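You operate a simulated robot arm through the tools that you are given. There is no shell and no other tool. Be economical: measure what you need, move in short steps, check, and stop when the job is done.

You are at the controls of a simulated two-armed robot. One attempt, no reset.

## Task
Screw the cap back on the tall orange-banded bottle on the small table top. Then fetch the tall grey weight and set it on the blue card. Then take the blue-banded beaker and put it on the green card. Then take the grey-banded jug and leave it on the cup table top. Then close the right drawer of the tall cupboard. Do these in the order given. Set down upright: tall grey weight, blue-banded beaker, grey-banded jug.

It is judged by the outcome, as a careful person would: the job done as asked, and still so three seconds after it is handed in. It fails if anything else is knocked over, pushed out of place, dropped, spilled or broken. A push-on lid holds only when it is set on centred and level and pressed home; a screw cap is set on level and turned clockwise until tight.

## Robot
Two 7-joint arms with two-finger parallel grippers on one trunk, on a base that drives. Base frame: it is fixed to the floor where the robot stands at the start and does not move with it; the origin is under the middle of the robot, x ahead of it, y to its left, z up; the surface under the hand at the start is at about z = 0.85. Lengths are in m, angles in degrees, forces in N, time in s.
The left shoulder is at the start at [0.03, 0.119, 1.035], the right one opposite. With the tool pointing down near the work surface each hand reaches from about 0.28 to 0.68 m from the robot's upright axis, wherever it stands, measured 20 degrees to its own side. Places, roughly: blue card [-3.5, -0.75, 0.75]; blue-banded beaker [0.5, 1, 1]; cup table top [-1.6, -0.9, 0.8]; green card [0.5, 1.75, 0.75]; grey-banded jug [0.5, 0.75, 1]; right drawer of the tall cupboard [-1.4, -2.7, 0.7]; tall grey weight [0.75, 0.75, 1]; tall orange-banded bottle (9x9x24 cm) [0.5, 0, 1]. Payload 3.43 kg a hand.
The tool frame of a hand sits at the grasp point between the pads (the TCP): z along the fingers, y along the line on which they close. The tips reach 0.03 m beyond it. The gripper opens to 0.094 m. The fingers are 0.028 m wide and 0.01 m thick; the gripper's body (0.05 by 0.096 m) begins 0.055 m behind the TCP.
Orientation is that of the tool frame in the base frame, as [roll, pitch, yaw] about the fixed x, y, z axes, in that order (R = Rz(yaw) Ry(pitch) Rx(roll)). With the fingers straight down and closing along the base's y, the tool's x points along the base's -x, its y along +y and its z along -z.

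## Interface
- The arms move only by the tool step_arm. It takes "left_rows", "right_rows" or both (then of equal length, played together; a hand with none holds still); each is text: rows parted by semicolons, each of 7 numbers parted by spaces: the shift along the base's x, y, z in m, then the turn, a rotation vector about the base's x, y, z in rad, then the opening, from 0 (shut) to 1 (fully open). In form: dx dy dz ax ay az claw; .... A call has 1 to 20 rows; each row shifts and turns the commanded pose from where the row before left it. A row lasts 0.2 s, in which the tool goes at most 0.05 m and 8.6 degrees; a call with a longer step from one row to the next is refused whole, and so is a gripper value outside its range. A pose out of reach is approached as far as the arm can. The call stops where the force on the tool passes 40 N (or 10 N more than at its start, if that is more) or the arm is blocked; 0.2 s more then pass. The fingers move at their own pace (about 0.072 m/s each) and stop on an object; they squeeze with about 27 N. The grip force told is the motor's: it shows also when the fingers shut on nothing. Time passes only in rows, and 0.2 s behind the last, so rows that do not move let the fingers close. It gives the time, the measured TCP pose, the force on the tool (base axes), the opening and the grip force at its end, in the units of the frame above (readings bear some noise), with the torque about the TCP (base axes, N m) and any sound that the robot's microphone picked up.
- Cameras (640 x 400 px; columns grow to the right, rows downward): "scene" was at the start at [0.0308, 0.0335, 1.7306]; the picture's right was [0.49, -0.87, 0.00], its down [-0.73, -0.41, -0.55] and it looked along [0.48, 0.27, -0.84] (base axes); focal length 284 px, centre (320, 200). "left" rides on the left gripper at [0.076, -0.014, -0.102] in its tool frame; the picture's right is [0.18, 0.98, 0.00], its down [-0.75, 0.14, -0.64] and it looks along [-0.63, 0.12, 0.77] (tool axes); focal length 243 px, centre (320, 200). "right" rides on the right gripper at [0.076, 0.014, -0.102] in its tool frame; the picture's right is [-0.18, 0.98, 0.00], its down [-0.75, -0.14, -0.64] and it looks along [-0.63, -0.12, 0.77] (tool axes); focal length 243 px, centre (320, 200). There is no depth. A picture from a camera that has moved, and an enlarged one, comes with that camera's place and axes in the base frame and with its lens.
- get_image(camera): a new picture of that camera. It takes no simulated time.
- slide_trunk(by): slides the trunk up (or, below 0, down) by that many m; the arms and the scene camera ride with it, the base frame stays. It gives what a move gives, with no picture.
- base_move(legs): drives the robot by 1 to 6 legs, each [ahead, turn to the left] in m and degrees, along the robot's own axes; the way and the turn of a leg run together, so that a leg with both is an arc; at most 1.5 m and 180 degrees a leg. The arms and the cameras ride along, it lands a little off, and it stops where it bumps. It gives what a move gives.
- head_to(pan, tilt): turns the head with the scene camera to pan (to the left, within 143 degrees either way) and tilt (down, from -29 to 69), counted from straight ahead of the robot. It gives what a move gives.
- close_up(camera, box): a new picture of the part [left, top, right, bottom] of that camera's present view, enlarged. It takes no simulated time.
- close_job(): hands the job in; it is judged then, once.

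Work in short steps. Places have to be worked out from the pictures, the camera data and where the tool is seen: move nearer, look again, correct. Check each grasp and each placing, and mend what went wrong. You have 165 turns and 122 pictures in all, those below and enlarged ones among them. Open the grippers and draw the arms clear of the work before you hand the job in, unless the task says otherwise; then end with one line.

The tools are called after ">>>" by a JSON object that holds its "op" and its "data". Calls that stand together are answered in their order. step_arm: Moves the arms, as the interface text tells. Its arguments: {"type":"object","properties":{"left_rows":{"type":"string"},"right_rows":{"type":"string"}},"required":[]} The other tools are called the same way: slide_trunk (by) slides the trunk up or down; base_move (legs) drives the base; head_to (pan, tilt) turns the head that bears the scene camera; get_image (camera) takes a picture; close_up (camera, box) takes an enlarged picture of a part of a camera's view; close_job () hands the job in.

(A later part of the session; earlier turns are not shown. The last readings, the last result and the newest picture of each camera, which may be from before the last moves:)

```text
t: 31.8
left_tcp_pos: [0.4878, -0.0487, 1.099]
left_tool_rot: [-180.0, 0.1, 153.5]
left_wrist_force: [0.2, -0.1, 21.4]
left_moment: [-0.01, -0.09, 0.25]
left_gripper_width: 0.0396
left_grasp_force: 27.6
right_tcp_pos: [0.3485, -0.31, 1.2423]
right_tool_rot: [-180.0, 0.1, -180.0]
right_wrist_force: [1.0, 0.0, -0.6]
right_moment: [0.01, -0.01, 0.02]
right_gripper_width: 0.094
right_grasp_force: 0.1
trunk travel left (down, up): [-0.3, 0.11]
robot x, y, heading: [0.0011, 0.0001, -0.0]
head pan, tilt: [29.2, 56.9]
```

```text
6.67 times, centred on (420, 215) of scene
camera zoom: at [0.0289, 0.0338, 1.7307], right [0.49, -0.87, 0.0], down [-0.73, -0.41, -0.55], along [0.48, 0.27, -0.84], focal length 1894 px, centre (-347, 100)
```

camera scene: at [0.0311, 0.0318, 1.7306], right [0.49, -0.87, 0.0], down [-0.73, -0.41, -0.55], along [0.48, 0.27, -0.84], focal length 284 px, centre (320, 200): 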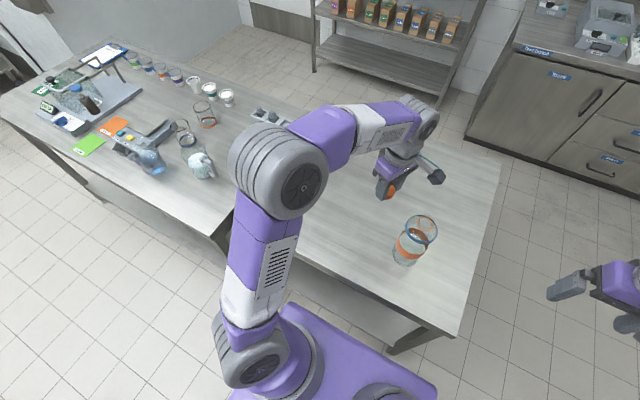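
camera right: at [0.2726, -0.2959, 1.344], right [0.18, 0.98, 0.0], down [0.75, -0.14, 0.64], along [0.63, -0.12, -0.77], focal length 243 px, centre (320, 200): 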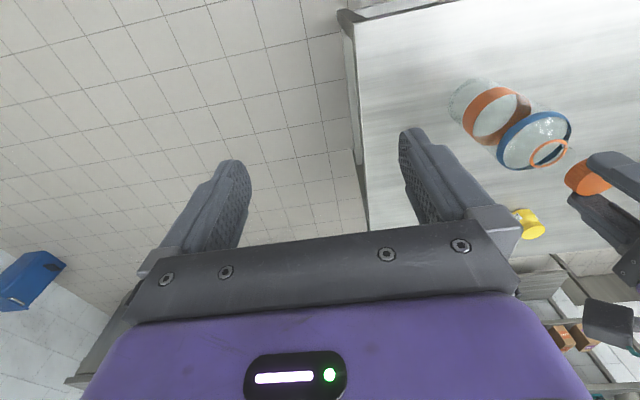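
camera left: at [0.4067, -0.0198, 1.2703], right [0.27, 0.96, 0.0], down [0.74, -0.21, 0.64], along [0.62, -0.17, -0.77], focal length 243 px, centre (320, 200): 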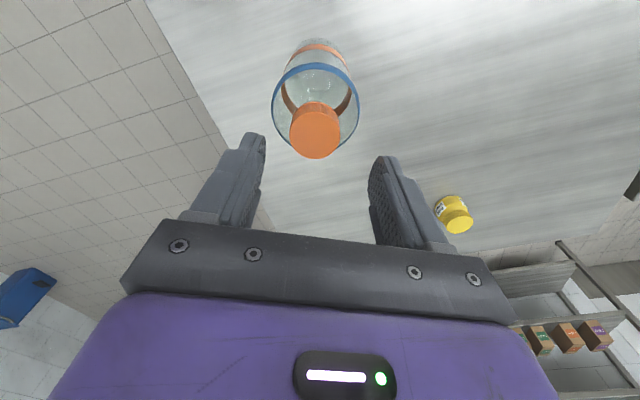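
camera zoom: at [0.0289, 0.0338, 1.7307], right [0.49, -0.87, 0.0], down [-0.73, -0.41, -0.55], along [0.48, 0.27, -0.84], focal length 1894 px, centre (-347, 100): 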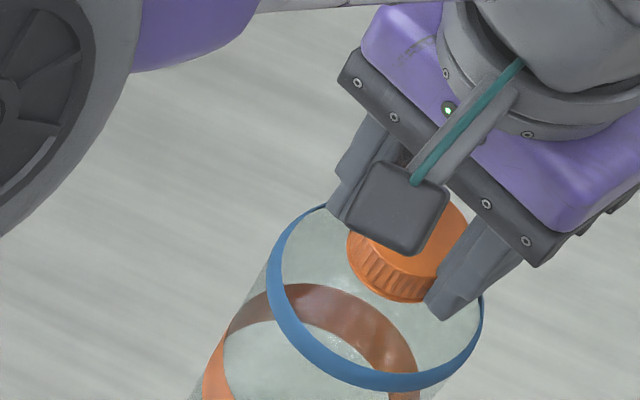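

Torque is 0.25 N·m. I'll finish this stroke, then open and look at the gap under the cap.

>>> {"op": "step_arm", "data": {"left_rows": "0 0 0 0 0 -0.14 0;0 0 0 0 0 -0.14 0;0 0 0 0 0 -0.14 0;0 0 0 0 0 -0.14 0;0 0 0 0 0 -0.14 0;0 0 0 0 0 -0.14 0"}}

>>> {"op": "step_arm", "data": {"left_rows": "0 0 0 0 0 0 0.7;0 0 0 0 0 0 0.7;0 0 0.01 0 0 0 0.7;0 0 0.03 0 0 0.14 0.7;0 0 0.03 0 0 0.14 0.7;0 0 0 0 0 0.14 0.7;0 0 0 0 0 0.14 0.7;0 0 0 0 0 0.14 0.7;0 0 0 0 0 0.14 0.7;0 0 0 0 0 0.14 0.7"}}

>>> {"op": "close_up", "data": {"camera": "right", "box": [480, 80, 608, 160]}}

>>> {"op": "close_up", "data": {"camera": "scene", "box": [372, 185, 468, 245]}}

```text
t: 33.2
left_tcp_pos: [0.4884, -0.0494, 1.0988]
left_tool_rot: [179.9, 0.0, 105.5]
left_wrist_force: [0.5, 0.5, 16.8]
left_moment: [-0.06, -0.01, 0.21]
left_gripper_width: 0.0395
left_grasp_force: 27.0
right_tcp_pos: [0.3485, -0.311, 1.2413]
right_tool_rot: [-180.0, 0.1, 180.0]
right_wrist_force: [0.4, -0.3, -0.7]
right_moment: [0.01, 0.0, 0.06]
right_gripper_width: 0.0939
right_grasp_force: 0.1
trunk travel left (down, up): [-0.3, 0.11]
robot x, y, heading: [-0.0009, 0.0018, -0.2]
head pan, tilt: [29.2, 56.9]
```

```text
t: 35.4
left_tcp_pos: [0.488, -0.0505, 1.1671]
left_tool_rot: [-180.0, -0.1, 161.8]
left_wrist_force: [0.2, -0.3, -0.4]
left_moment: [0.01, -0.02, -0.01]
left_gripper_width: 0.0656
left_grasp_force: 0.0
right_tcp_pos: [0.3485, -0.3107, 1.2406]
right_tool_rot: [180.0, 0.0, -179.9]
right_wrist_force: [0.9, -0.2, 0.1]
right_moment: [0.04, 0.0, 0.0]
right_gripper_width: 0.0939
right_grasp_force: 0.0
trunk travel left (down, up): [-0.3, 0.11]
robot x, y, heading: [-0.0035, -0.0013, 0.1]
head pan, tilt: [29.2, 56.9]
```

```text
5.00 times, centred on (544, 120) of right
camera zoom: at [0.2725, -0.2956, 1.3441], right [0.18, 0.98, 0.0], down [0.75, -0.14, 0.64], along [0.63, -0.12, -0.77], focal length 1213 px, centre (-800, 600)
```

zoom: 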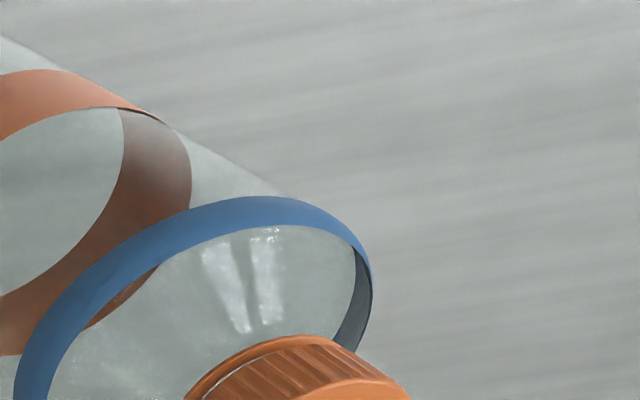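

```text
6.67 times, centred on (420, 215) of scene
camera zoom: at [0.0307, 0.0334, 1.7306], right [0.49, -0.87, 0.0], down [-0.73, -0.41, -0.55], along [0.48, 0.27, -0.84], focal length 1894 px, centre (-347, 100)
```

zoom: 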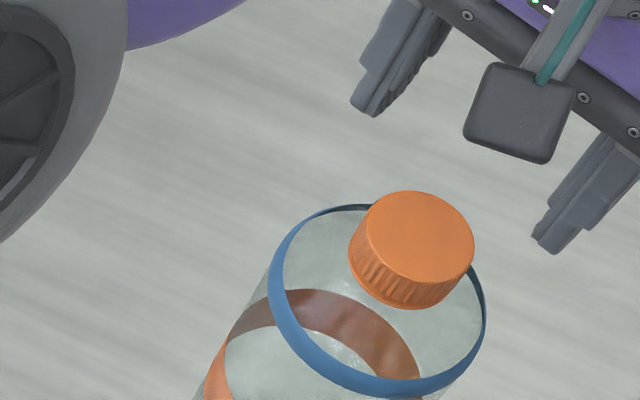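

I'll view the cap's lower edge closely to judge whether it sits tight on the ring.

>>> {"op": "close_up", "data": {"camera": "right", "box": [504, 135, 584, 185]}}

```text
8.00 times, centred on (544, 160) of right
camera zoom: at [0.2725, -0.2956, 1.3441], right [0.18, 0.98, 0.0], down [0.75, -0.14, 0.64], along [0.63, -0.12, -0.77], focal length 1941 px, centre (-1472, 520)
```

zoom: 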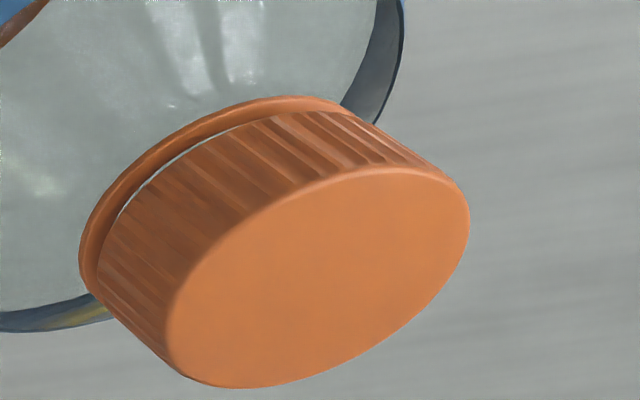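

A hairline gap remains on one side, thinner than before. I'll do another stroke with the hand turned back, regripping and pressing a bit harder so the bottle is held by the table.

>>> {"op": "step_arm", "data": {"left_rows": "0 0 0 0 0 0.14 0.7;0 0 0 0 0 0.14 0.7;0 0 0 0 0 0.14 0.7;0 0 0 0 0 0.14 0.7;0 0 0 0 0 0.14 0.7;0 0 0 0 0 0.14 0.7;0 0 0 0 0 0.14 0.7;0 0 0 0 0 0.14 0.7;0 0 0 0 0 0.14 0.7;0 0 0 0 0 0.14 0.7;0 0 0 0 0 0.14 0.7;0 0 0 0 0 0.14 0.7;0 0 0 0 0 0.14 0.7;0 0 -0.03 0 0 0 0.7;0 0 -0.025 0 0 0 0.7;0 0 -0.013 0 0 0 0.7;0 0 0 0 0 0 0;0 0 0 0 0 0 0;0 0 0 0 0 0 0"}}

>>> {"op": "step_arm", "data": {"left_rows": "0 0 -0.001 0 0 -0.07 0;0 0 -0.001 0 0 -0.1 0;0 0 -0.001 0 0 -0.12 0;0 0 -0.0005 0 0 -0.12 0;0 0 -0.0005 0 0 -0.12 0"}}

```text
t: 39.4
left_tcp_pos: [0.4892, -0.0494, 1.0993]
left_tool_rot: [179.9, 0.0, -94.2]
left_wrist_force: [0.5, -0.6, -1.4]
left_moment: [0.02, -0.01, 0.05]
left_gripper_width: 0.0398
left_grasp_force: 26.6
right_tcp_pos: [0.349, -0.3109, 1.2417]
right_tool_rot: [179.9, 0.0, 180.0]
right_wrist_force: [-0.1, -0.6, 0.2]
right_moment: [-0.01, 0.0, 0.01]
right_gripper_width: 0.0942
right_grasp_force: 0.0
trunk travel left (down, up): [-0.3, 0.11]
robot x, y, heading: [-0.0021, -0.0001, -0.1]
head pan, tilt: [29.2, 56.9]
```

```text
t: 40.6
left_tcp_pos: [0.4894, -0.0498, 1.0983]
left_tool_rot: [-179.6, 0.0, -124.5]
left_wrist_force: [-0.6, 0.2, 26.7]
left_moment: [-0.05, 0.14, 0.34]
left_gripper_width: 0.0401
left_grasp_force: 27.5
right_tcp_pos: [0.3482, -0.3103, 1.2413]
right_tool_rot: [180.0, 0.1, 179.9]
right_wrist_force: [-0.3, 0.6, 0.3]
right_moment: [0.03, -0.02, 0.01]
right_gripper_width: 0.0941
right_grasp_force: 0.1
trunk travel left (down, up): [-0.3, 0.11]
robot x, y, heading: [0.0014, 0.0028, 0.1]
head pan, tilt: [29.2, 56.9]
```

Torque 0.34 N·m at 27 N press. I'll continue the stroke to see if it gives or holds.

>>> {"op": "step_arm", "data": {"left_rows": "0 0 -0.0005 0 0 -0.12 0;0 0 0 0 0 -0.12 0;0 0 0 0 0 -0.12 0;0 0 0 0 0 -0.12 0;0 0 0 0 0 -0.12 0;0 0 0 0 0 -0.12 0"}}

>>> {"op": "get_image", "data": {"camera": "right"}}

```text
t: 42.0
left_tcp_pos: [0.4876, -0.0491, 1.0974]
left_tool_rot: [-179.8, 0.3, -165.7]
left_wrist_force: [-1.7, -1.5, 28.2]
left_moment: [-0.08, 0.08, 0.34]
left_gripper_width: 0.0407
left_grasp_force: 27.4
right_tcp_pos: [0.3467, -0.3098, 1.2417]
right_tool_rot: [-179.9, 0.1, -180.0]
right_wrist_force: [-0.1, 0.5, -0.8]
right_moment: [0.01, 0.0, -0.02]
right_gripper_width: 0.0939
right_grasp_force: 0.1
trunk travel left (down, up): [-0.3, 0.11]
robot x, y, heading: [0.0034, 0.0002, -0.1]
head pan, tilt: [29.2, 56.9]
```

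```text
84 pictures are left
camera right: at [0.2704, -0.2953, 1.3447], right [0.18, 0.98, 0.0], down [0.75, -0.14, 0.64], along [0.63, -0.12, -0.77], focal length 243 px, centre (320, 200)
```

right: 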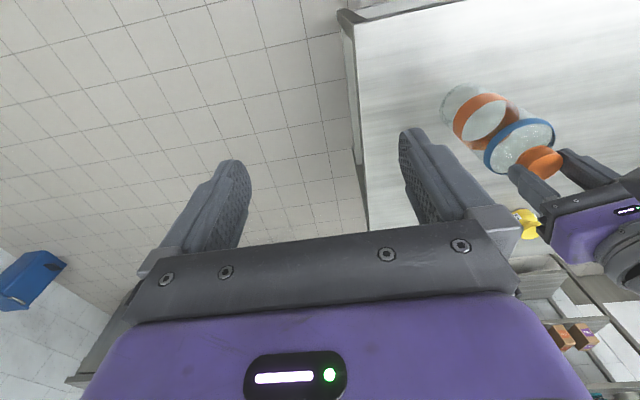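

Torque stays at about 0.34, proportional to the press, which looks like the bottle turning on the table with the cap already tight. To test engagement I'll lift very slightly and see whether the cap carries the bottle's weight.

>>> {"op": "step_arm", "data": {"left_rows": "0 0 0.003 0 0 0 0;0 0 0.002 0 0 0 0;0 0 0.002 0 0 0 0;0 0 0 0 0 0 0"}}

>>> {"op": "step_arm", "data": {"left_rows": "0 0 0.003 0 0 0 0;0 0 0.003 0 0 0 0;0 0 0 0 0 0 0"}}

>>> {"op": "close_up", "data": {"camera": "right", "box": [430, 60, 640, 190]}}

```text
t: 43.0
left_tcp_pos: [0.4884, -0.0483, 1.101]
left_tool_rot: [179.8, -0.1, -165.8]
left_wrist_force: [-0.2, 0.2, 0.0]
left_moment: [-0.03, 0.0, -0.01]
left_gripper_width: 0.0409
left_grasp_force: 26.7
right_tcp_pos: [0.35, -0.3102, 1.2403]
right_tool_rot: [179.9, 0.0, -180.0]
right_wrist_force: [0.9, 0.3, -0.4]
right_moment: [0.04, 0.0, -0.02]
right_gripper_width: 0.0941
right_grasp_force: 0.0
trunk travel left (down, up): [-0.3, 0.11]
robot x, y, heading: [-0.0, -0.001, -0.2]
head pan, tilt: [29.2, 56.9]
```

```text
t: 43.8
left_tcp_pos: [0.4894, -0.0495, 1.1091]
left_tool_rot: [180.0, 0.0, -165.7]
left_wrist_force: [-0.4, 0.0, -1.1]
left_moment: [0.01, -0.01, 0.0]
left_gripper_width: 0.0407
left_grasp_force: 27.3
right_tcp_pos: [0.3487, -0.3102, 1.2407]
right_tool_rot: [180.0, 0.0, -180.0]
right_wrist_force: [-0.2, 0.1, -0.4]
right_moment: [0.03, 0.02, 0.0]
right_gripper_width: 0.0941
right_grasp_force: 0.1
trunk travel left (down, up): [-0.3, 0.11]
robot x, y, heading: [0.0012, 0.0009, -0.2]
head pan, tilt: [29.2, 56.9]
```

```text
3.05 times, centred on (535, 125) of right
camera zoom: at [0.2726, -0.2955, 1.3441], right [0.18, 0.98, 0.0], down [0.75, -0.14, 0.64], along [0.63, -0.12, -0.77], focal length 739 px, centre (-335, 429)
```

zoom: 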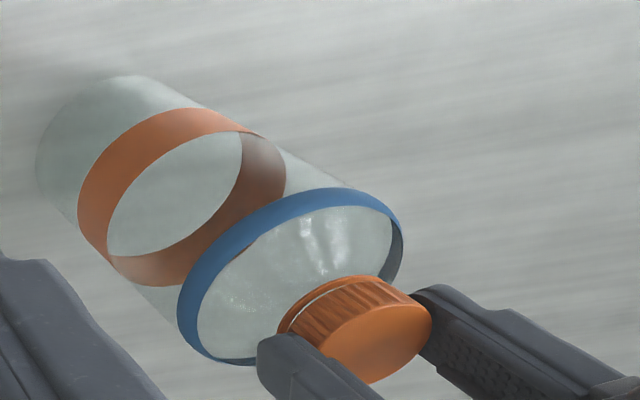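

No cap separation seen and force reads about −1 N, consistent with lifting a very light bottle. I'll lift 2 cm more to confirm which it is.

>>> {"op": "step_arm", "data": {"left_rows": "0 0 0.007 0 0 0 0;0 0 0.007 0 0 0 0;0 0 0.006 0 0 0 0;0 0 0 0 0 0 0"}}

>>> {"op": "close_up", "data": {"camera": "right", "box": [430, 60, 640, 190]}}

```text
t: 44.8
left_tcp_pos: [0.4892, -0.0503, 1.1279]
left_tool_rot: [180.0, 0.0, -165.7]
left_wrist_force: [-0.5, 0.9, -0.2]
left_moment: [0.02, 0.02, 0.01]
left_gripper_width: 0.0407
left_grasp_force: 27.1
right_tcp_pos: [0.3497, -0.3101, 1.2416]
right_tool_rot: [180.0, -0.1, 179.9]
right_wrist_force: [0.3, 0.8, -0.6]
right_moment: [-0.02, -0.01, 0.0]
right_gripper_width: 0.094
right_grasp_force: 0.1
trunk travel left (down, up): [-0.3, 0.11]
robot x, y, heading: [0.0015, 0.0011, 0.1]
head pan, tilt: [29.2, 56.9]
```

```text
3.05 times, centred on (535, 125) of right
camera zoom: at [0.2727, -0.2955, 1.3441], right [0.18, 0.98, 0.0], down [0.75, -0.14, 0.64], along [0.63, -0.12, -0.77], focal length 739 px, centre (-335, 429)
```

zoom: 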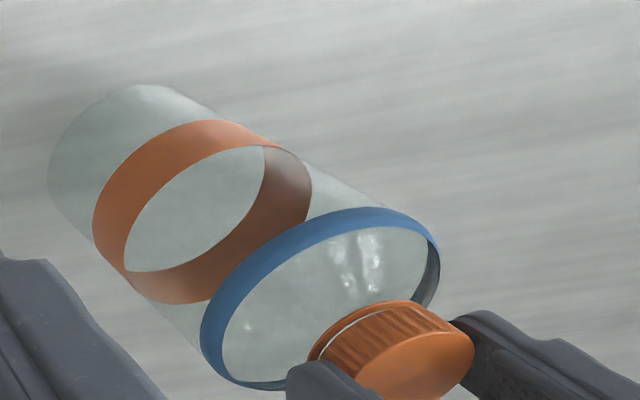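

The whole bottle rises with the cap: it is threaded on and carried the full drag torque, so it is tight. I'll set it back down gently, release and withdraw.

>>> {"op": "step_arm", "data": {"left_rows": "0 0 -0.01 0 0 0 0;0 0 -0.008 0 0 0 0;0 0 -0.006 0 0 0 0;0 0 -0.003 0 0 0 0;0 0 -0.001 0 0 0 0;0 0 0 0 0 0 0"}}

```text
t: 46.2
left_tcp_pos: [0.4891, -0.0493, 1.0993]
left_tool_rot: [179.9, 0.0, -165.7]
left_wrist_force: [-0.6, -0.3, 0.0]
left_moment: [0.01, -0.01, 0.02]
left_gripper_width: 0.0409
left_grasp_force: 27.1
right_tcp_pos: [0.3481, -0.3103, 1.2409]
right_tool_rot: [180.0, 0.0, 180.0]
right_wrist_force: [-0.4, -0.2, -0.1]
right_moment: [0.02, 0.03, -0.02]
right_gripper_width: 0.0941
right_grasp_force: 0.0
trunk travel left (down, up): [-0.3, 0.11]
robot x, y, heading: [0.0004, -0.0026, -0.1]
head pan, tilt: [29.2, 56.9]
```

Near touchdown. I'll lower to firm contact and give a last firm clockwise tightening before releasing.

>>> {"op": "step_arm", "data": {"left_rows": "0 0 -0.001 0 0 0 0;0 0 -0.001 0 0 0 0;0 0 -0.001 0 0 0 0;0 0 -0.001 0 0 -0.05 0;0 0 -0.001 0 0 -0.1 0;0 0 -0.0005 0 0 -0.12 0;0 0 -0.0005 0 0 -0.12 0;0 0 0 0 0 -0.12 0;0 0 0 0 0 -0.12 0"}}

```text
t: 48.2
left_tcp_pos: [0.4878, -0.0492, 1.0971]
left_tool_rot: [-179.9, 0.4, 158.1]
left_wrist_force: [0.1, 0.1, 25.5]
left_moment: [-0.03, 0.07, 0.3]
left_gripper_width: 0.0409
left_grasp_force: 26.6
right_tcp_pos: [0.3468, -0.3102, 1.241]
right_tool_rot: [180.0, 0.1, -180.0]
right_wrist_force: [-0.1, 0.5, 0.6]
right_moment: [0.02, -0.03, 0.01]
right_gripper_width: 0.0942
right_grasp_force: 0.0
trunk travel left (down, up): [-0.3, 0.11]
robot x, y, heading: [0.0035, 0.0008, -0.1]
head pan, tilt: [29.2, 56.9]
```

Torque is again consistent. I'll unload, release, rise straight up and take the left arm away to its own side.

>>> {"op": "step_arm", "data": {"left_rows": "0 0 0.003 0 0 0 0;0 0 0.001 0 0 0 0.7;0 0 0 0 0 0 0.8;0 0 0.02 0 0 0 0.8;0 0 0.04 0 0 0 0.8;0 0 0.045 0 0 0 0.8;0 0 0.045 0 0 0 0.8;-0.02 0.04 0.01 0 0 0.1 1;-0.02 0.04 0 0 0 0.1 1;-0.02 0.04 0 0 0 0.1 1;-0.02 0.04 0 0 0 0.08 1;-0.02 0.04 0 0 0 0 1;-0.02 0.04 0 0 0 0 1;-0.02 0.04 0 0 0 0 1"}}

>>> {"op": "get_image", "data": {"camera": "scene"}}

```text
t: 51.2
left_tcp_pos: [0.3479, 0.2317, 1.2576]
left_tool_rot: [180.0, 0.0, 179.9]
left_wrist_force: [-0.9, -0.2, 0.4]
left_moment: [-0.03, 0.0, -0.03]
left_gripper_width: 0.094
left_grasp_force: 0.0
right_tcp_pos: [0.3488, -0.3102, 1.2414]
right_tool_rot: [-179.9, 0.0, 180.0]
right_wrist_force: [-0.7, 0.0, -0.5]
right_moment: [0.0, -0.01, 0.0]
right_gripper_width: 0.094
right_grasp_force: 0.1
trunk travel left (down, up): [-0.3, 0.11]
robot x, y, heading: [-0.0008, 0.0006, 0.0]
head pan, tilt: [29.2, 56.9]
```

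```text
81 pictures are left
camera scene: at [0.0296, 0.0346, 1.7306], right [0.49, -0.87, 0.0], down [-0.73, -0.41, -0.55], along [0.48, 0.27, -0.84], focal length 284 px, centre (320, 200)
```

scene: 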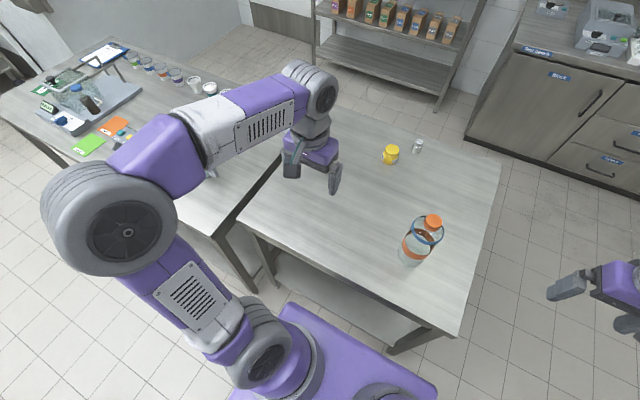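

The bottle stands upright with its cap on; step 1 is done. Next I'll back off, shift left beside the other table and look at the objects there.

>>> {"op": "base_move", "data": {"legs": [[-0.35, 0], [0, 90], [0.78, 0], [0, -90]]}}

>>> {"op": "head_to", "data": {"pan": 0, "tilt": 40}}

>>> {"op": "get_image", "data": {"camera": "scene"}}

```text
t: 64.9
left_tcp_pos: [0.0076, 1.0035, 1.2588]
left_tool_rot: [180.0, 0.0, 179.1]
left_wrist_force: [0.3, -0.4, 0.3]
left_moment: [0.02, 0.01, 0.0]
left_gripper_width: 0.0941
left_grasp_force: 0.1
right_tcp_pos: [0.0007, 0.4613, 1.2407]
right_tool_rot: [-179.9, 0.1, 179.3]
right_wrist_force: [0.1, 0.9, 0.6]
right_moment: [-0.01, 0.01, 0.0]
right_gripper_width: 0.0938
right_grasp_force: 0.1
trunk travel left (down, up): [-0.3, 0.11]
robot x, y, heading: [-0.3427, 0.7787, -0.6]
head pan, tilt: [29.2, 56.9]
```

```text
t: 65.8
left_tcp_pos: [0.0075, 1.0047, 1.2577]
left_tool_rot: [180.0, -0.1, 179.1]
left_wrist_force: [0.0, -0.7, 0.2]
left_moment: [-0.03, 0.02, 0.01]
left_gripper_width: 0.0941
left_grasp_force: 0.0
right_tcp_pos: [-0.0001, 0.4634, 1.2411]
right_tool_rot: [-179.9, 0.0, 179.2]
right_wrist_force: [-0.6, -0.5, 0.2]
right_moment: [0.03, -0.01, 0.01]
right_gripper_width: 0.0942
right_grasp_force: 0.1
trunk travel left (down, up): [-0.3, 0.11]
robot x, y, heading: [-0.3434, 0.7831, -0.7]
head pan, tilt: [0.0, 40.0]
```

```text
80 pictures are left
camera scene: at [-0.2893, 0.7765, 1.7536], right [-0.01, -1.0, 0.0], down [-0.64, 0.01, -0.77], along [0.77, -0.01, -0.64], focal length 284 px, centre (320, 200)
```

scene: 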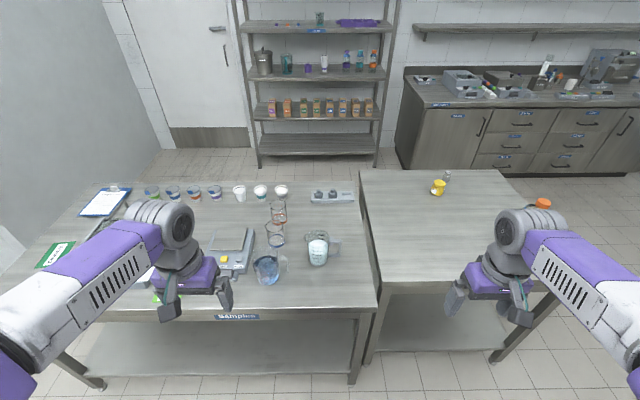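

I can see the table. I'll zoom in on the objects near (0.5–0.75, 0.75–1).

>>> {"op": "close_up", "data": {"camera": "scene", "box": [225, 170, 365, 290]}}

```text
3.33 times, centred on (295, 230) of scene
camera zoom: at [-0.2893, 0.7765, 1.7536], right [-0.01, -1.0, 0.0], down [-0.64, 0.01, -0.77], along [0.77, -0.01, -0.64], focal length 947 px, centre (403, 100)
```

zoom: 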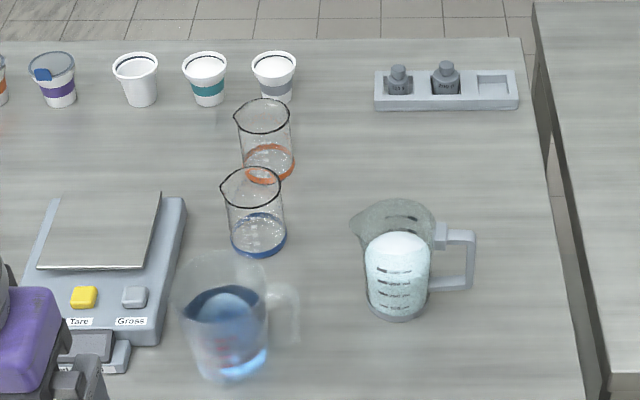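

The jug is at about (0.41, 0.77), the blue beaker at (0.515, 0.95) and the weights at (0.78, 0.70–0.77). I'll move closer, shifting the arms aside first so they don't block the view.

>>> {"op": "base_move", "data": {"legs": [[0.26, 0.7]]}}

>>> {"op": "head_to", "data": {"pan": 0, "tilt": 55}}

>>> {"op": "get_image", "data": {"camera": "scene"}}

>>> {"op": "close_up", "data": {"camera": "scene", "box": [290, 60, 390, 130]}}

```text
t: 67.7
left_tcp_pos: [0.2645, 1.0059, 1.2599]
left_tool_rot: [-179.9, 0.0, 179.8]
left_wrist_force: [0.2, -0.1, 0.7]
left_moment: [-0.04, 0.01, 0.01]
left_gripper_width: 0.0936
left_grasp_force: 0.0
right_tcp_pos: [0.2629, 0.4642, 1.2404]
right_tool_rot: [-179.9, 0.0, 179.9]
right_wrist_force: [0.5, -0.7, -0.3]
right_moment: [-0.02, 0.04, -0.03]
right_gripper_width: 0.0939
right_grasp_force: 0.1
trunk travel left (down, up): [-0.3, 0.11]
robot x, y, heading: [-0.0861, 0.7826, 0.2]
head pan, tilt: [0.0, 40.0]
```

```text
t: 68.5
left_tcp_pos: [0.263, 1.006, 1.2596]
left_tool_rot: [-179.9, -0.1, 179.8]
left_wrist_force: [0.2, 0.4, -0.4]
left_moment: [-0.01, 0.0, -0.02]
left_gripper_width: 0.094
left_grasp_force: 0.1
right_tcp_pos: [0.2622, 0.4642, 1.2412]
right_tool_rot: [180.0, 0.0, 179.8]
right_wrist_force: [-1.0, 0.2, 0.1]
right_moment: [-0.03, -0.01, -0.03]
right_gripper_width: 0.0941
right_grasp_force: 0.0
trunk travel left (down, up): [-0.3, 0.11]
robot x, y, heading: [-0.0878, 0.7768, -0.2]
head pan, tilt: [0.0, 55.0]
```

```text
78 pictures are left
camera scene: at [-0.0442, 0.775, 1.733], right [0.0, -1.0, 0.0], down [-0.82, 0.0, -0.57], along [0.57, 0.0, -0.82], focal length 284 px, centre (320, 200)
```

scene: 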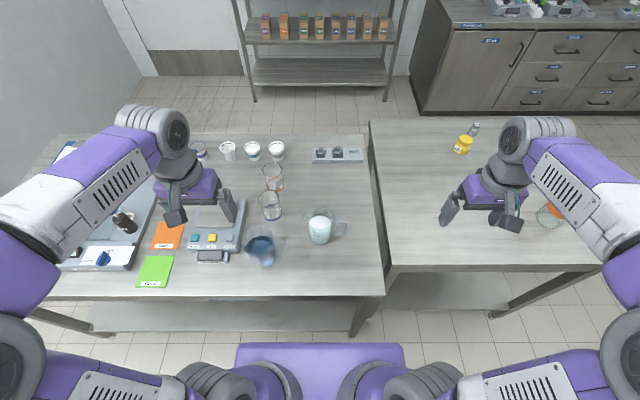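

```text
5.71 times, centred on (340, 95) of scene
camera zoom: at [-0.0442, 0.775, 1.733], right [0.0, -1.0, 0.0], down [-0.82, 0.0, -0.57], along [0.57, 0.0, -0.82], focal length 1624 px, centre (206, 800)
```

zoom: 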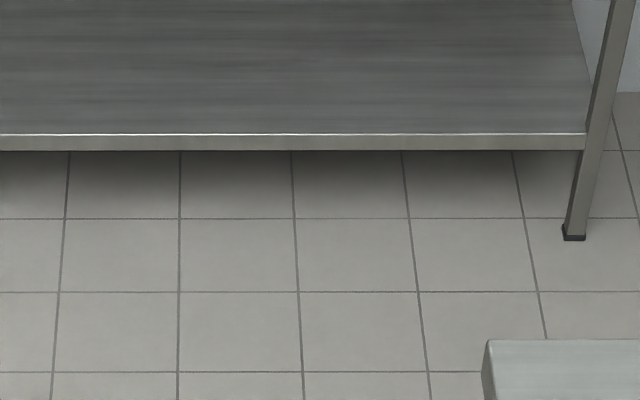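

I'll edge 0.10 m closer, then bring the right hand's camera toward the weights to identify the tall one.

>>> {"op": "base_move", "data": {"legs": [[0.1, 0]]}}

>>> {"op": "step_arm", "data": {"right_rows": "0.03 0.025 0 0 0 0 1;0.03 0.025 0 0 0 0 1;0.03 0.025 0 0 0 0 1;0.03 0.025 0 0 0 0 1;0.03 0.025 0 0 0 0 1;0.03 0.025 0 0 0 0 1;0.03 0.02 0 0 0 0 1"}}

>>> {"op": "get_image", "data": {"camera": "right"}}

```text
t: 69.6
left_tcp_pos: [0.3613, 1.0053, 1.2595]
left_tool_rot: [-179.9, 0.0, 179.8]
left_wrist_force: [0.1, -1.3, 0.6]
left_moment: [0.02, 0.03, 0.01]
left_gripper_width: 0.0939
left_grasp_force: 0.0
right_tcp_pos: [0.3617, 0.4647, 1.2405]
right_tool_rot: [-180.0, 0.0, 179.9]
right_wrist_force: [0.2, 0.6, -0.1]
right_moment: [-0.03, -0.02, 0.0]
right_gripper_width: 0.0938
right_grasp_force: 0.1
trunk travel left (down, up): [-0.3, 0.11]
robot x, y, heading: [0.0172, 0.7775, -0.4]
head pan, tilt: [0.0, 55.0]
```

```text
t: 71.2
left_tcp_pos: [0.3626, 1.0062, 1.2584]
left_tool_rot: [179.9, 0.0, 179.8]
left_wrist_force: [0.4, 0.1, -0.6]
left_moment: [0.02, 0.04, 0.05]
left_gripper_width: 0.094
left_grasp_force: 0.0
right_tcp_pos: [0.5736, 0.6359, 1.2418]
right_tool_rot: [180.0, -0.1, 179.9]
right_wrist_force: [1.9, 0.3, 0.4]
right_moment: [0.0, 0.01, 0.01]
right_gripper_width: 0.0941
right_grasp_force: 0.1
trunk travel left (down, up): [-0.3, 0.11]
robot x, y, heading: [0.0138, 0.7741, -0.0]
head pan, tilt: [0.0, 55.0]
```

```text
76 pictures are left
camera right: at [0.4972, 0.651, 1.3434], right [0.19, 0.98, 0.0], down [0.75, -0.14, 0.64], along [0.63, -0.12, -0.77], focal length 243 px, centre (320, 200)
```

right: 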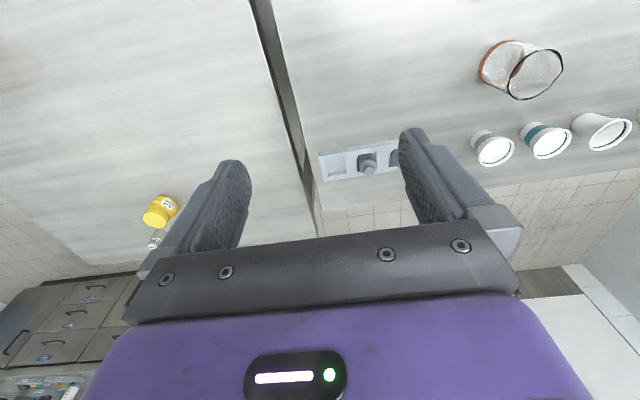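

The left weight is hidden behind a finger. I'll shift the hand left and a bit down for a close view of both.

>>> {"op": "step_arm", "data": {"right_rows": "0.01 0.03 -0.03 0 0 0 1;0.01 0.03 -0.03 0 0 0 1;0 0.03 -0.03 0 0 0 1"}}

>>> {"op": "close_up", "data": {"camera": "right", "box": [240, 100, 400, 200]}}

```text
t: 72.0
left_tcp_pos: [0.361, 1.006, 1.2595]
left_tool_rot: [-179.9, 0.0, 179.9]
left_wrist_force: [-0.7, 0.8, 0.8]
left_moment: [-0.06, 0.01, 0.0]
left_gripper_width: 0.0937
left_grasp_force: 0.1
right_tcp_pos: [0.5916, 0.7259, 1.1509]
right_tool_rot: [-180.0, 0.1, 179.9]
right_wrist_force: [0.3, 0.2, 0.9]
right_moment: [0.02, 0.0, -0.01]
right_gripper_width: 0.094
right_grasp_force: 0.1
trunk travel left (down, up): [-0.3, 0.11]
robot x, y, heading: [0.0126, 0.7735, 0.1]
head pan, tilt: [0.0, 55.0]
```

```text
4.00 times, centred on (320, 150) of right
camera zoom: at [0.5146, 0.7411, 1.2542], right [0.19, 0.98, 0.0], down [0.75, -0.14, 0.64], along [0.63, -0.12, -0.77], focal length 970 px, centre (320, 400)
```

zoom: 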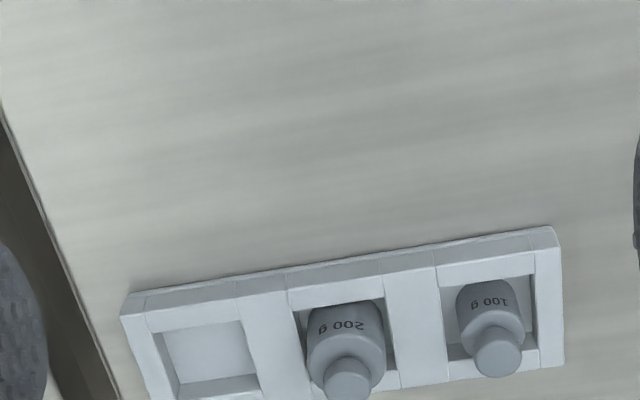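

The right one is marked 200 g and is the taller. It stands at about (0.775, 0.705). I'll move the hand over it to check reach and refine.

>>> {"op": "step_arm", "data": {"right_rows": "0.035 -0.004 -0.02 0 0 0 1;0.035 -0.004 -0.02 0 0 0 1;0.035 -0.004 -0.01 0 0 0 1;0.035 -0.004 0 0 0 0 1;0.03 -0.004 0 0 0 0 1;0 0 0 0 0 0 1"}}

>>> {"op": "get_image", "data": {"camera": "right"}}

```text
t: 73.4
left_tcp_pos: [0.3617, 1.0058, 1.2586]
left_tool_rot: [-179.9, 0.1, 179.8]
left_wrist_force: [-0.2, -1.0, -0.9]
left_moment: [0.0, 0.01, 0.02]
left_gripper_width: 0.0939
left_grasp_force: 0.1
right_tcp_pos: [0.6501, 0.6803, 1.0917]
right_tool_rot: [-180.0, 0.0, 180.0]
right_wrist_force: [-0.8, -1.2, 0.4]
right_moment: [0.03, 0.02, 0.01]
right_gripper_width: 0.094
right_grasp_force: 0.0
right hand out of reach, approached as far as the arm can: row 2, 3, 4, 5
trunk travel left (down, up): [-0.3, 0.11]
robot x, y, heading: [0.0124, 0.7758, -0.1]
head pan, tilt: [0.0, 55.0]
```

```text
74 pictures are left
camera right: at [0.575, 0.6949, 1.1949], right [0.19, 0.98, 0.0], down [0.75, -0.14, 0.64], along [0.63, -0.12, -0.77], focal length 243 px, centre (320, 200)
```

right: 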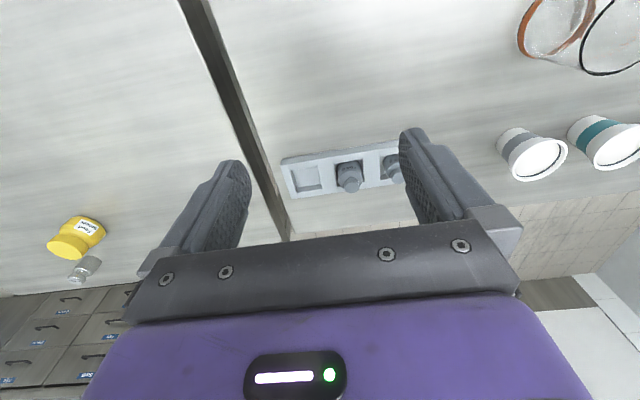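

Straight-down reach ends at x 0.65. I'll tilt the hand about 32° forward, which buys the needed distance, and look again.

>>> {"op": "step_arm", "data": {"right_rows": "-0.01 0.005 0 0 -0.14 0 0.8;0 0.005 0 0 -0.14 0 0.8;0 0.005 0 0 -0.14 0 0.7;0.02 0.004 -0.01 0 -0.14 0 0.7;0.03 0 -0.01 0 0 0 0.7;0 0 0 0 0 0 0.7"}}

>>> {"op": "get_image", "data": {"camera": "right"}}

```text
t: 74.8
left_tcp_pos: [0.3602, 1.0051, 1.2598]
left_tool_rot: [-179.9, 0.1, 179.9]
left_wrist_force: [-0.3, 0.8, 0.2]
left_moment: [0.03, -0.04, -0.02]
left_gripper_width: 0.094
left_grasp_force: 0.1
right_tcp_pos: [0.6978, 0.6971, 1.0735]
right_tool_rot: [179.8, 32.3, 179.9]
right_wrist_force: [1.3, 0.0, 0.8]
right_moment: [-0.03, -0.02, -0.03]
right_gripper_width: 0.0656
right_grasp_force: 0.1
right hand out of reach, approached as far as the arm can: row 1
trunk travel left (down, up): [-0.3, 0.11]
robot x, y, heading: [0.0091, 0.7757, -0.4]
head pan, tilt: [0.0, 55.0]
```

```text
73 pictures are left
camera right: at [0.5787, 0.7124, 1.1199], right [0.16, 0.98, 0.1], down [0.3, -0.14, 0.94], along [0.94, -0.12, -0.31], focal length 243 px, centre (320, 200)
```

right: 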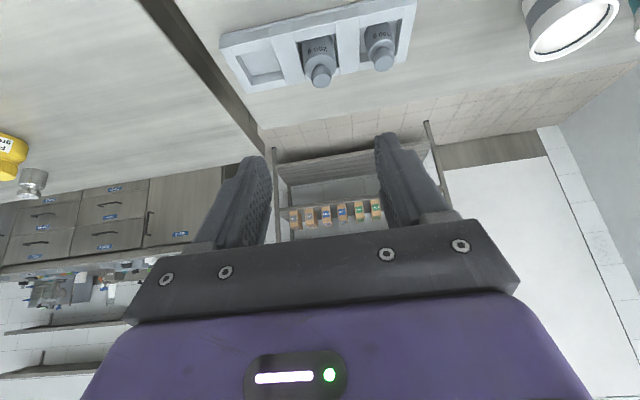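

The tilted hand sees the 200 g weight well: knob top at about (0.782, 0.702, 0.917). I'll go to a pre-grasp just up and back of it with the opening narrowed to miss the neighbour.

>>> {"op": "step_arm", "data": {"right_rows": "0.02 0.002 -0.04 0 0 0 0.55;0.02 0.002 -0.04 0 0 0 0.55;0.017 0.0015 -0.04 0 0 0 0.55;0 0 0 0 0 0 0.55"}}

>>> {"op": "get_image", "data": {"camera": "right"}}

>>> {"op": "close_up", "data": {"camera": "scene", "box": [290, 100, 400, 170]}}

```text
t: 75.8
left_tcp_pos: [0.3615, 1.0056, 1.2582]
left_tool_rot: [180.0, 0.2, 179.7]
left_wrist_force: [1.2, 0.1, -0.6]
left_moment: [0.01, -0.02, 0.0]
left_gripper_width: 0.0938
left_grasp_force: 0.1
right_tcp_pos: [0.7542, 0.7023, 0.9529]
right_tool_rot: [180.0, 32.1, 179.9]
right_wrist_force: [0.3, -0.2, 0.0]
right_moment: [0.0, -0.02, 0.02]
right_gripper_width: 0.0517
right_grasp_force: 0.1
trunk travel left (down, up): [-0.3, 0.11]
robot x, y, heading: [0.0163, 0.777, -0.1]
head pan, tilt: [0.0, 55.0]
```

```text
72 pictures are left
camera right: at [0.6352, 0.7169, 0.9994], right [0.16, 0.98, 0.1], down [0.3, -0.14, 0.94], along [0.94, -0.12, -0.31], focal length 243 px, centre (320, 200)
```

right: 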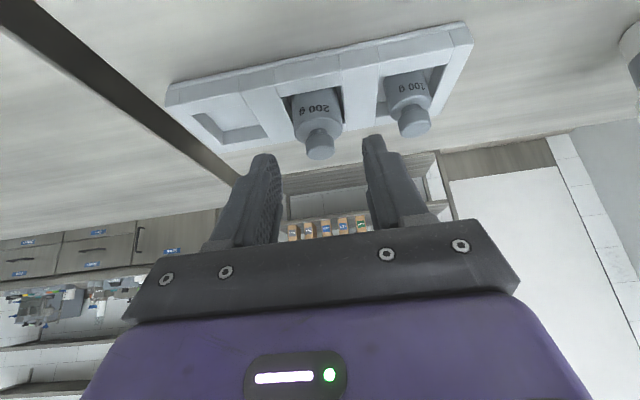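

```text
5.71 times, centred on (345, 135) of scene
camera zoom: at [0.0535, 0.7749, 1.733], right [0.0, -1.0, 0.0], down [-0.82, 0.0, -0.57], along [0.57, 0.0, -0.82], focal length 1624 px, centre (177, 571)
```

zoom: 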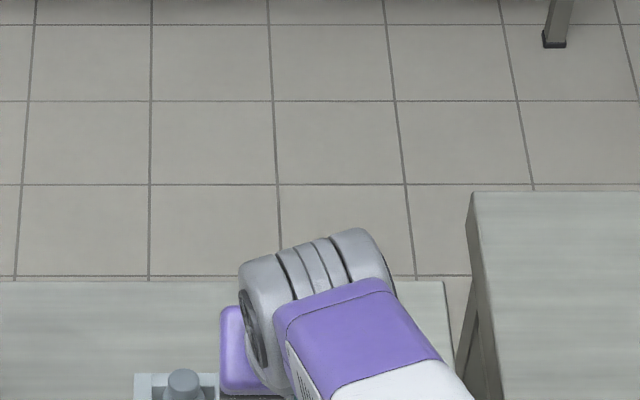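

The fingers straddle the weight evenly. I'll advance along the tool axis and close.

>>> {"op": "step_arm", "data": {"right_rows": "0.009 0.0003 -0.015 0 0 0 0.55;0.009 0 -0.015 0 0 0 0.55;0.006 0 -0.01 0 0 0 0.55;0 0 0 0 0 0 0;0 0 0 0 0 0 0;0 0 0 0 0 0 0"}}

>>> {"op": "get_image", "data": {"camera": "right"}}

```text
t: 77.2
left_tcp_pos: [0.3616, 1.0057, 1.2582]
left_tool_rot: [180.0, 0.1, 179.8]
left_wrist_force: [-0.4, -0.3, -0.2]
left_moment: [0.02, -0.02, 0.01]
left_gripper_width: 0.094
left_grasp_force: 0.1
right_tcp_pos: [0.7606, 0.6986, 0.9281]
right_tool_rot: [-180.0, 32.2, 179.8]
right_wrist_force: [-1.0, 0.3, 1.4]
right_moment: [0.01, -0.01, 0.04]
right_gripper_width: 0.0002
right_grasp_force: 27.2
right hand out of reach, approached as far as the arm can: row 2, 3
trunk travel left (down, up): [-0.3, 0.11]
robot x, y, heading: [0.0142, 0.7755, -0.4]
head pan, tilt: [0.0, 55.0]
```

```text
70 pictures are left
camera right: at [0.6414, 0.7138, 0.9754], right [0.16, 0.98, 0.1], down [0.3, -0.14, 0.94], along [0.94, -0.12, -0.31], focal length 243 px, centre (320, 200)
```

right: 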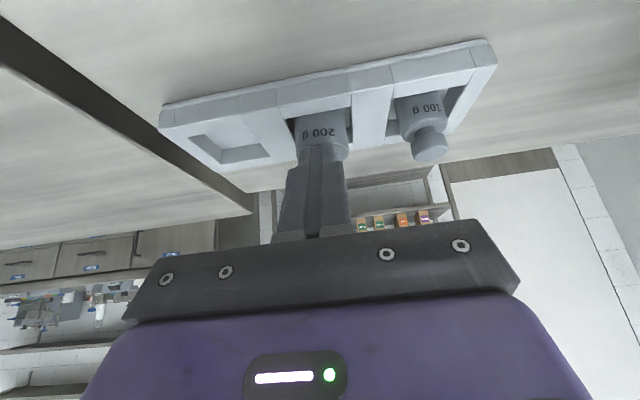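

The arm ran out of reach and the fingers shut short of the weight. I'll back off, open, tilt further to about 46° and try again.

>>> {"op": "step_arm", "data": {"right_rows": "-0.02 0.004 0.03 0 0 0 0.2;-0.01 0 0.01 0 -0.08 0 0.55;0 0 0 0 -0.09 0 0.55;0 0 0 0 -0.08 0 0.55;0.005 0 -0.005 0 0 0 0.55;0.01 0 -0.01 0 0 0 0.55;0.01 0 -0.01 0 0 0 0.55"}}

>>> {"op": "get_image", "data": {"camera": "right"}}

```text
t: 78.8
left_tcp_pos: [0.3608, 1.0052, 1.2586]
left_tool_rot: [-179.9, 0.0, 179.8]
left_wrist_force: [-0.6, 0.1, -0.1]
left_moment: [0.04, -0.01, -0.01]
left_gripper_width: 0.0939
left_grasp_force: 0.0
right_tcp_pos: [0.7985, 0.706, 0.947]
right_tool_rot: [179.9, 46.4, 180.0]
right_wrist_force: [0.0, -0.2, 0.6]
right_moment: [0.0, 0.0, -0.01]
right_gripper_width: 0.0516
right_grasp_force: 0.1
right hand out of reach, approached as far as the arm can: row 1, 2, 3, 4, 5, 6, 7
trunk travel left (down, up): [-0.3, 0.11]
robot x, y, heading: [0.015, 0.7728, 0.1]
head pan, tilt: [0.0, 55.0]
```

```text
69 pictures are left
camera right: at [0.6695, 0.7207, 0.9632], right [0.13, 0.98, 0.13], down [0.05, -0.14, 0.99], along [0.99, -0.12, -0.07], focal length 243 px, centre (320, 200)
```

right: 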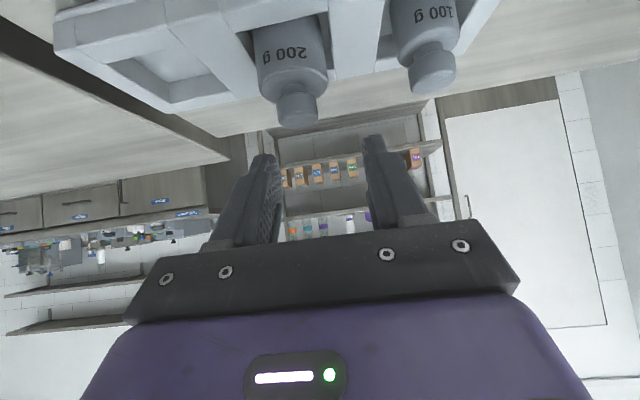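

Now the hand overreaches a little: the weight is at about (0.772, 0.705), below and behind the fingertips. I'll bring the fingers back and down around it and close.

>>> {"op": "step_arm", "data": {"right_rows": "-0.022 -0.0005 0 0 0 0 0.55;-0.006 0 -0.012 0 0 0 0.55;0 0 -0.012 0 0 0 0.55;0 0 -0.011 0 0 0 0.55;0 0 0 0 0 0 0.55"}}

>>> {"op": "get_image", "data": {"camera": "right"}}

```text
t: 80.0
left_tcp_pos: [0.3588, 1.0076, 1.26]
left_tool_rot: [179.9, 0.2, 179.9]
left_wrist_force: [-0.7, -0.4, -0.5]
left_moment: [0.02, 0.02, 0.02]
left_gripper_width: 0.094
left_grasp_force: 0.1
right_tcp_pos: [0.7921, 0.7078, 0.921]
right_tool_rot: [179.9, 47.8, 180.0]
right_wrist_force: [1.5, -0.1, 32.0]
right_moment: [-0.83, -0.48, 0.18]
right_gripper_width: 0.0511
right_grasp_force: 0.0
right hand out of reach, approached as far as the arm can: row 1, 2, 4
trunk travel left (down, up): [-0.3, 0.11]
robot x, y, heading: [0.0133, 0.7759, -0.3]
head pan, tilt: [0.0, 55.0]
```

```text
68 pictures are left
camera right: at [0.6646, 0.7235, 0.9338], right [0.12, 0.98, 0.14], down [0.03, -0.14, 0.99], along [0.99, -0.12, -0.05], focal length 243 px, centre (320, 200)
```

right: 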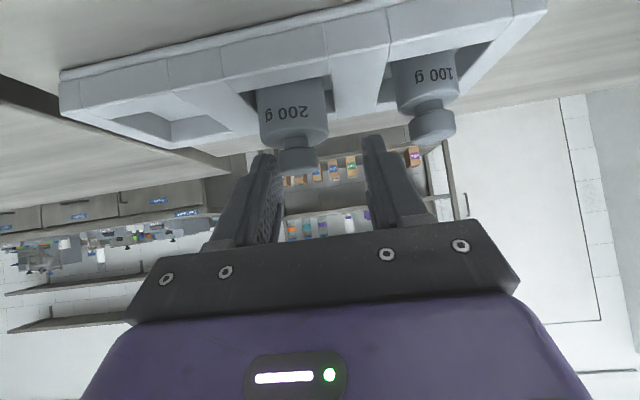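

Contact at 32 N: a fingertip landed on the tray or weight since the hand is too far out and about 7 mm too far left. I'll rise off first, then move back and right.

>>> {"op": "step_arm", "data": {"right_rows": "0 0 0.02 0 0 0 0.55;0 0 0.015 0 0 0 0.55;-0.015 -0.005 0 0 0 0 0.55;-0.015 -0.003 0 0 0 0 0.55;0 0 0 0 0 0 0.55"}}

>>> {"op": "get_image", "data": {"camera": "right"}}

```text
t: 81.2
left_tcp_pos: [0.3629, 1.0061, 1.2574]
left_tool_rot: [-180.0, 0.0, 179.9]
left_wrist_force: [-0.4, -0.5, 0.1]
left_moment: [0.0, 0.02, 0.03]
left_gripper_width: 0.0937
left_grasp_force: 0.0
right_tcp_pos: [0.7961, 0.7051, 0.9384]
right_tool_rot: [179.9, 46.4, 179.9]
right_wrist_force: [0.2, 1.1, 0.4]
right_moment: [0.01, -0.05, -0.01]
right_gripper_width: 0.0517
right_grasp_force: 0.1
right hand out of reach, approached as far as the arm can: row 2, 3, 4
trunk travel left (down, up): [-0.3, 0.11]
robot x, y, heading: [0.0132, 0.7753, 0.1]
head pan, tilt: [0.0, 55.0]
```

```text
67 pictures are left
camera right: at [0.6678, 0.7212, 0.9555], right [0.13, 0.98, 0.13], down [0.06, -0.14, 0.99], along [0.99, -0.12, -0.07], focal length 243 px, centre (320, 200)
```

right: 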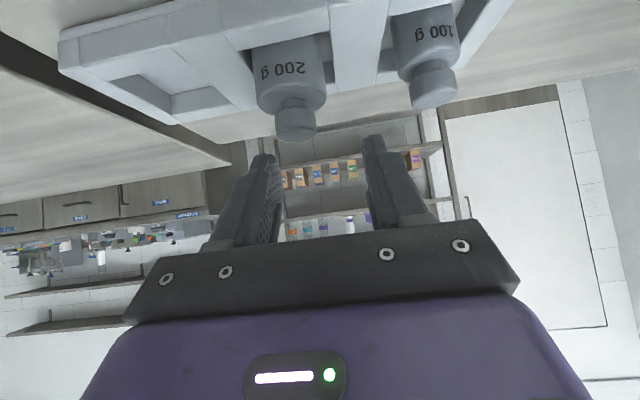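

The arm seems stuck against a wrist limit at this tilt. I'll ease the tilt back to about 38° slightly above and see if the tracking recovers.

>>> {"op": "step_arm", "data": {"right_rows": "0.015 0.001 0.02 0 0 0 0.55;0.015 0.001 0.015 0 0.07 0 0.55;0.012 0.0015 0 0 0.07 0 0.55;0 0 0 0 0 0 0.55;0 0 0 0 0 0 0.55"}}

```text
t: 82.4
left_tcp_pos: [0.3619, 1.006, 1.2583]
left_tool_rot: [-180.0, 0.0, 179.8]
left_wrist_force: [0.3, 0.8, -0.3]
left_moment: [-0.01, 0.01, 0.02]
left_gripper_width: 0.0939
left_grasp_force: 0.1
right_tcp_pos: [0.7858, 0.6933, 0.9644]
right_tool_rot: [-179.3, 41.1, -179.1]
right_wrist_force: [0.0, 0.0, 0.0]
right_moment: [0.01, -0.01, -0.01]
right_gripper_width: 0.0517
right_grasp_force: 0.1
right hand out of reach, approached as far as the arm can: row 1, 2, 3
trunk travel left (down, up): [-0.3, 0.11]
robot x, y, heading: [0.0122, 0.7753, -0.0]
head pan, tilt: [0.0, 55.0]
```

A wrist limit at high tilt is what's blocking me; only about 2 cm more reach is needed at 32° tilt. I'll lift the hand clear, set 30° tilt, and edge the base 4 cm closer.

>>> {"op": "step_arm", "data": {"right_rows": "-0.01 0.002 0.03 0 0.05 0 0.55;-0.02 0.002 0.03 0 0.05 0 0.55;-0.03 0.002 0.02 0 0.04 0 0.55;-0.03 0 0 0 0 0 0.55;0 0 0 0 0 0 0.55"}}

>>> {"op": "base_move", "data": {"legs": [[0.04, 0]]}}

```text
t: 83.6
left_tcp_pos: [0.3616, 1.0054, 1.2583]
left_tool_rot: [179.9, 0.0, 179.8]
left_wrist_force: [-0.7, 0.6, -0.1]
left_moment: [0.01, -0.01, 0.01]
left_gripper_width: 0.0938
left_grasp_force: 0.1
right_tcp_pos: [0.6956, 0.701, 1.0464]
right_tool_rot: [-179.9, 30.4, 179.9]
right_wrist_force: [-0.2, -0.2, -1.1]
right_moment: [-0.02, -0.01, 0.01]
right_gripper_width: 0.0517
right_grasp_force: 0.1
trunk travel left (down, up): [-0.3, 0.11]
robot x, y, heading: [0.0114, 0.7732, -0.5]
head pan, tilt: [0.0, 55.0]
```

```text
t: 84.6
left_tcp_pos: [0.4008, 1.0031, 1.2579]
left_tool_rot: [180.0, 0.1, 179.6]
left_wrist_force: [0.1, -0.1, -0.7]
left_moment: [0.03, 0.02, 0.01]
left_gripper_width: 0.0941
left_grasp_force: 0.1
right_tcp_pos: [0.732, 0.6988, 1.0452]
right_tool_rot: [-180.0, 30.4, 179.7]
right_wrist_force: [0.1, -0.5, 0.4]
right_moment: [0.01, 0.0, 0.01]
right_gripper_width: 0.0519
right_grasp_force: 0.2
trunk travel left (down, up): [-0.3, 0.11]
robot x, y, heading: [0.0478, 0.7777, -0.5]
head pan, tilt: [0.0, 55.0]
stopped in leg 1: the robot was blocked; the commanded pose is now the measured one
```

The base moved 3.7 cm before touching; I won't push further. I'll go to the pre-grasp and check alignment.

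>>> {"op": "step_arm", "data": {"right_rows": "0.005 0.001 -0.035 0 0 0 0.55;0.005 0.001 -0.03 0 0 0 0.55;0.005 0.001 -0.025 0 0 0 0.55;0 0 0 0 0 0 0.55"}}

>>> {"op": "get_image", "data": {"camera": "right"}}

```text
t: 85.6
left_tcp_pos: [0.3981, 1.006, 1.2594]
left_tool_rot: [-179.9, 0.2, 179.5]
left_wrist_force: [-0.1, -0.9, -0.2]
left_moment: [0.0, -0.02, 0.0]
left_gripper_width: 0.0939
left_grasp_force: 0.1
right_tcp_pos: [0.7452, 0.7017, 0.9573]
right_tool_rot: [179.9, 30.5, 179.7]
right_wrist_force: [0.2, -0.2, -0.6]
right_moment: [-0.01, 0.01, -0.01]
right_gripper_width: 0.052
right_grasp_force: 0.0
trunk travel left (down, up): [-0.3, 0.11]
robot x, y, heading: [0.0508, 0.7739, -0.4]
head pan, tilt: [0.0, 55.0]
```

```text
66 pictures are left
camera right: at [0.6274, 0.7165, 1.0063], right [0.16, 0.98, 0.09], down [0.32, -0.14, 0.94], along [0.93, -0.12, -0.34], focal length 243 px, centre (320, 200)
```

right: 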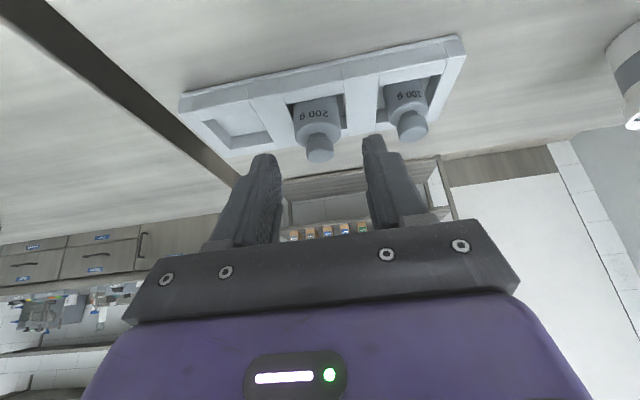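

Aligned. I'll advance along the tool axis in steps and check before closing.

>>> {"op": "step_arm", "data": {"right_rows": "0.009 0 -0.015 0 0 0 0.55;0.009 0 -0.015 0 0 0 0.55;0.007 0 -0.012 0 0 0 0.55;0 0 0 0 0 0 0.55"}}

>>> {"op": "get_image", "data": {"camera": "right"}}

```text
t: 86.6
left_tcp_pos: [0.3984, 1.0037, 1.2587]
left_tool_rot: [-179.9, 0.1, 179.6]
left_wrist_force: [-0.7, 1.6, 0.6]
left_moment: [0.0, 0.05, 0.03]
left_gripper_width: 0.0939
left_grasp_force: 0.1
right_tcp_pos: [0.7705, 0.7001, 0.9143]
right_tool_rot: [179.9, 30.6, 179.7]
right_wrist_force: [0.4, -0.7, 0.3]
right_moment: [0.02, 0.0, 0.0]
right_gripper_width: 0.0518
right_grasp_force: 0.1
trunk travel left (down, up): [-0.3, 0.11]
robot x, y, heading: [0.0471, 0.7751, -0.5]
head pan, tilt: [0.0, 55.0]
```

```text
65 pictures are left
camera right: at [0.6524, 0.7163, 0.9644], right [0.16, 0.98, 0.09], down [0.32, -0.14, 0.94], along [0.93, -0.12, -0.34], focal length 243 px, centre (320, 200)
```

right: 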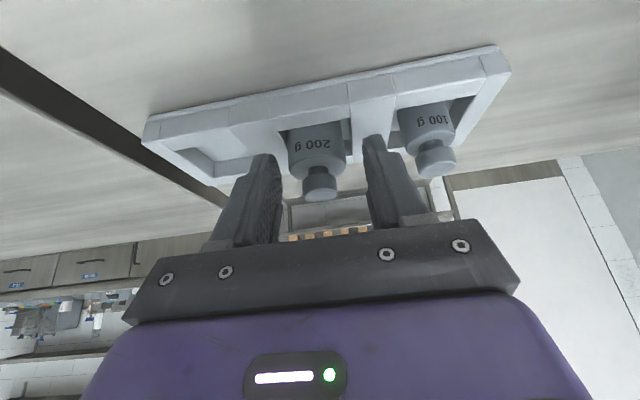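

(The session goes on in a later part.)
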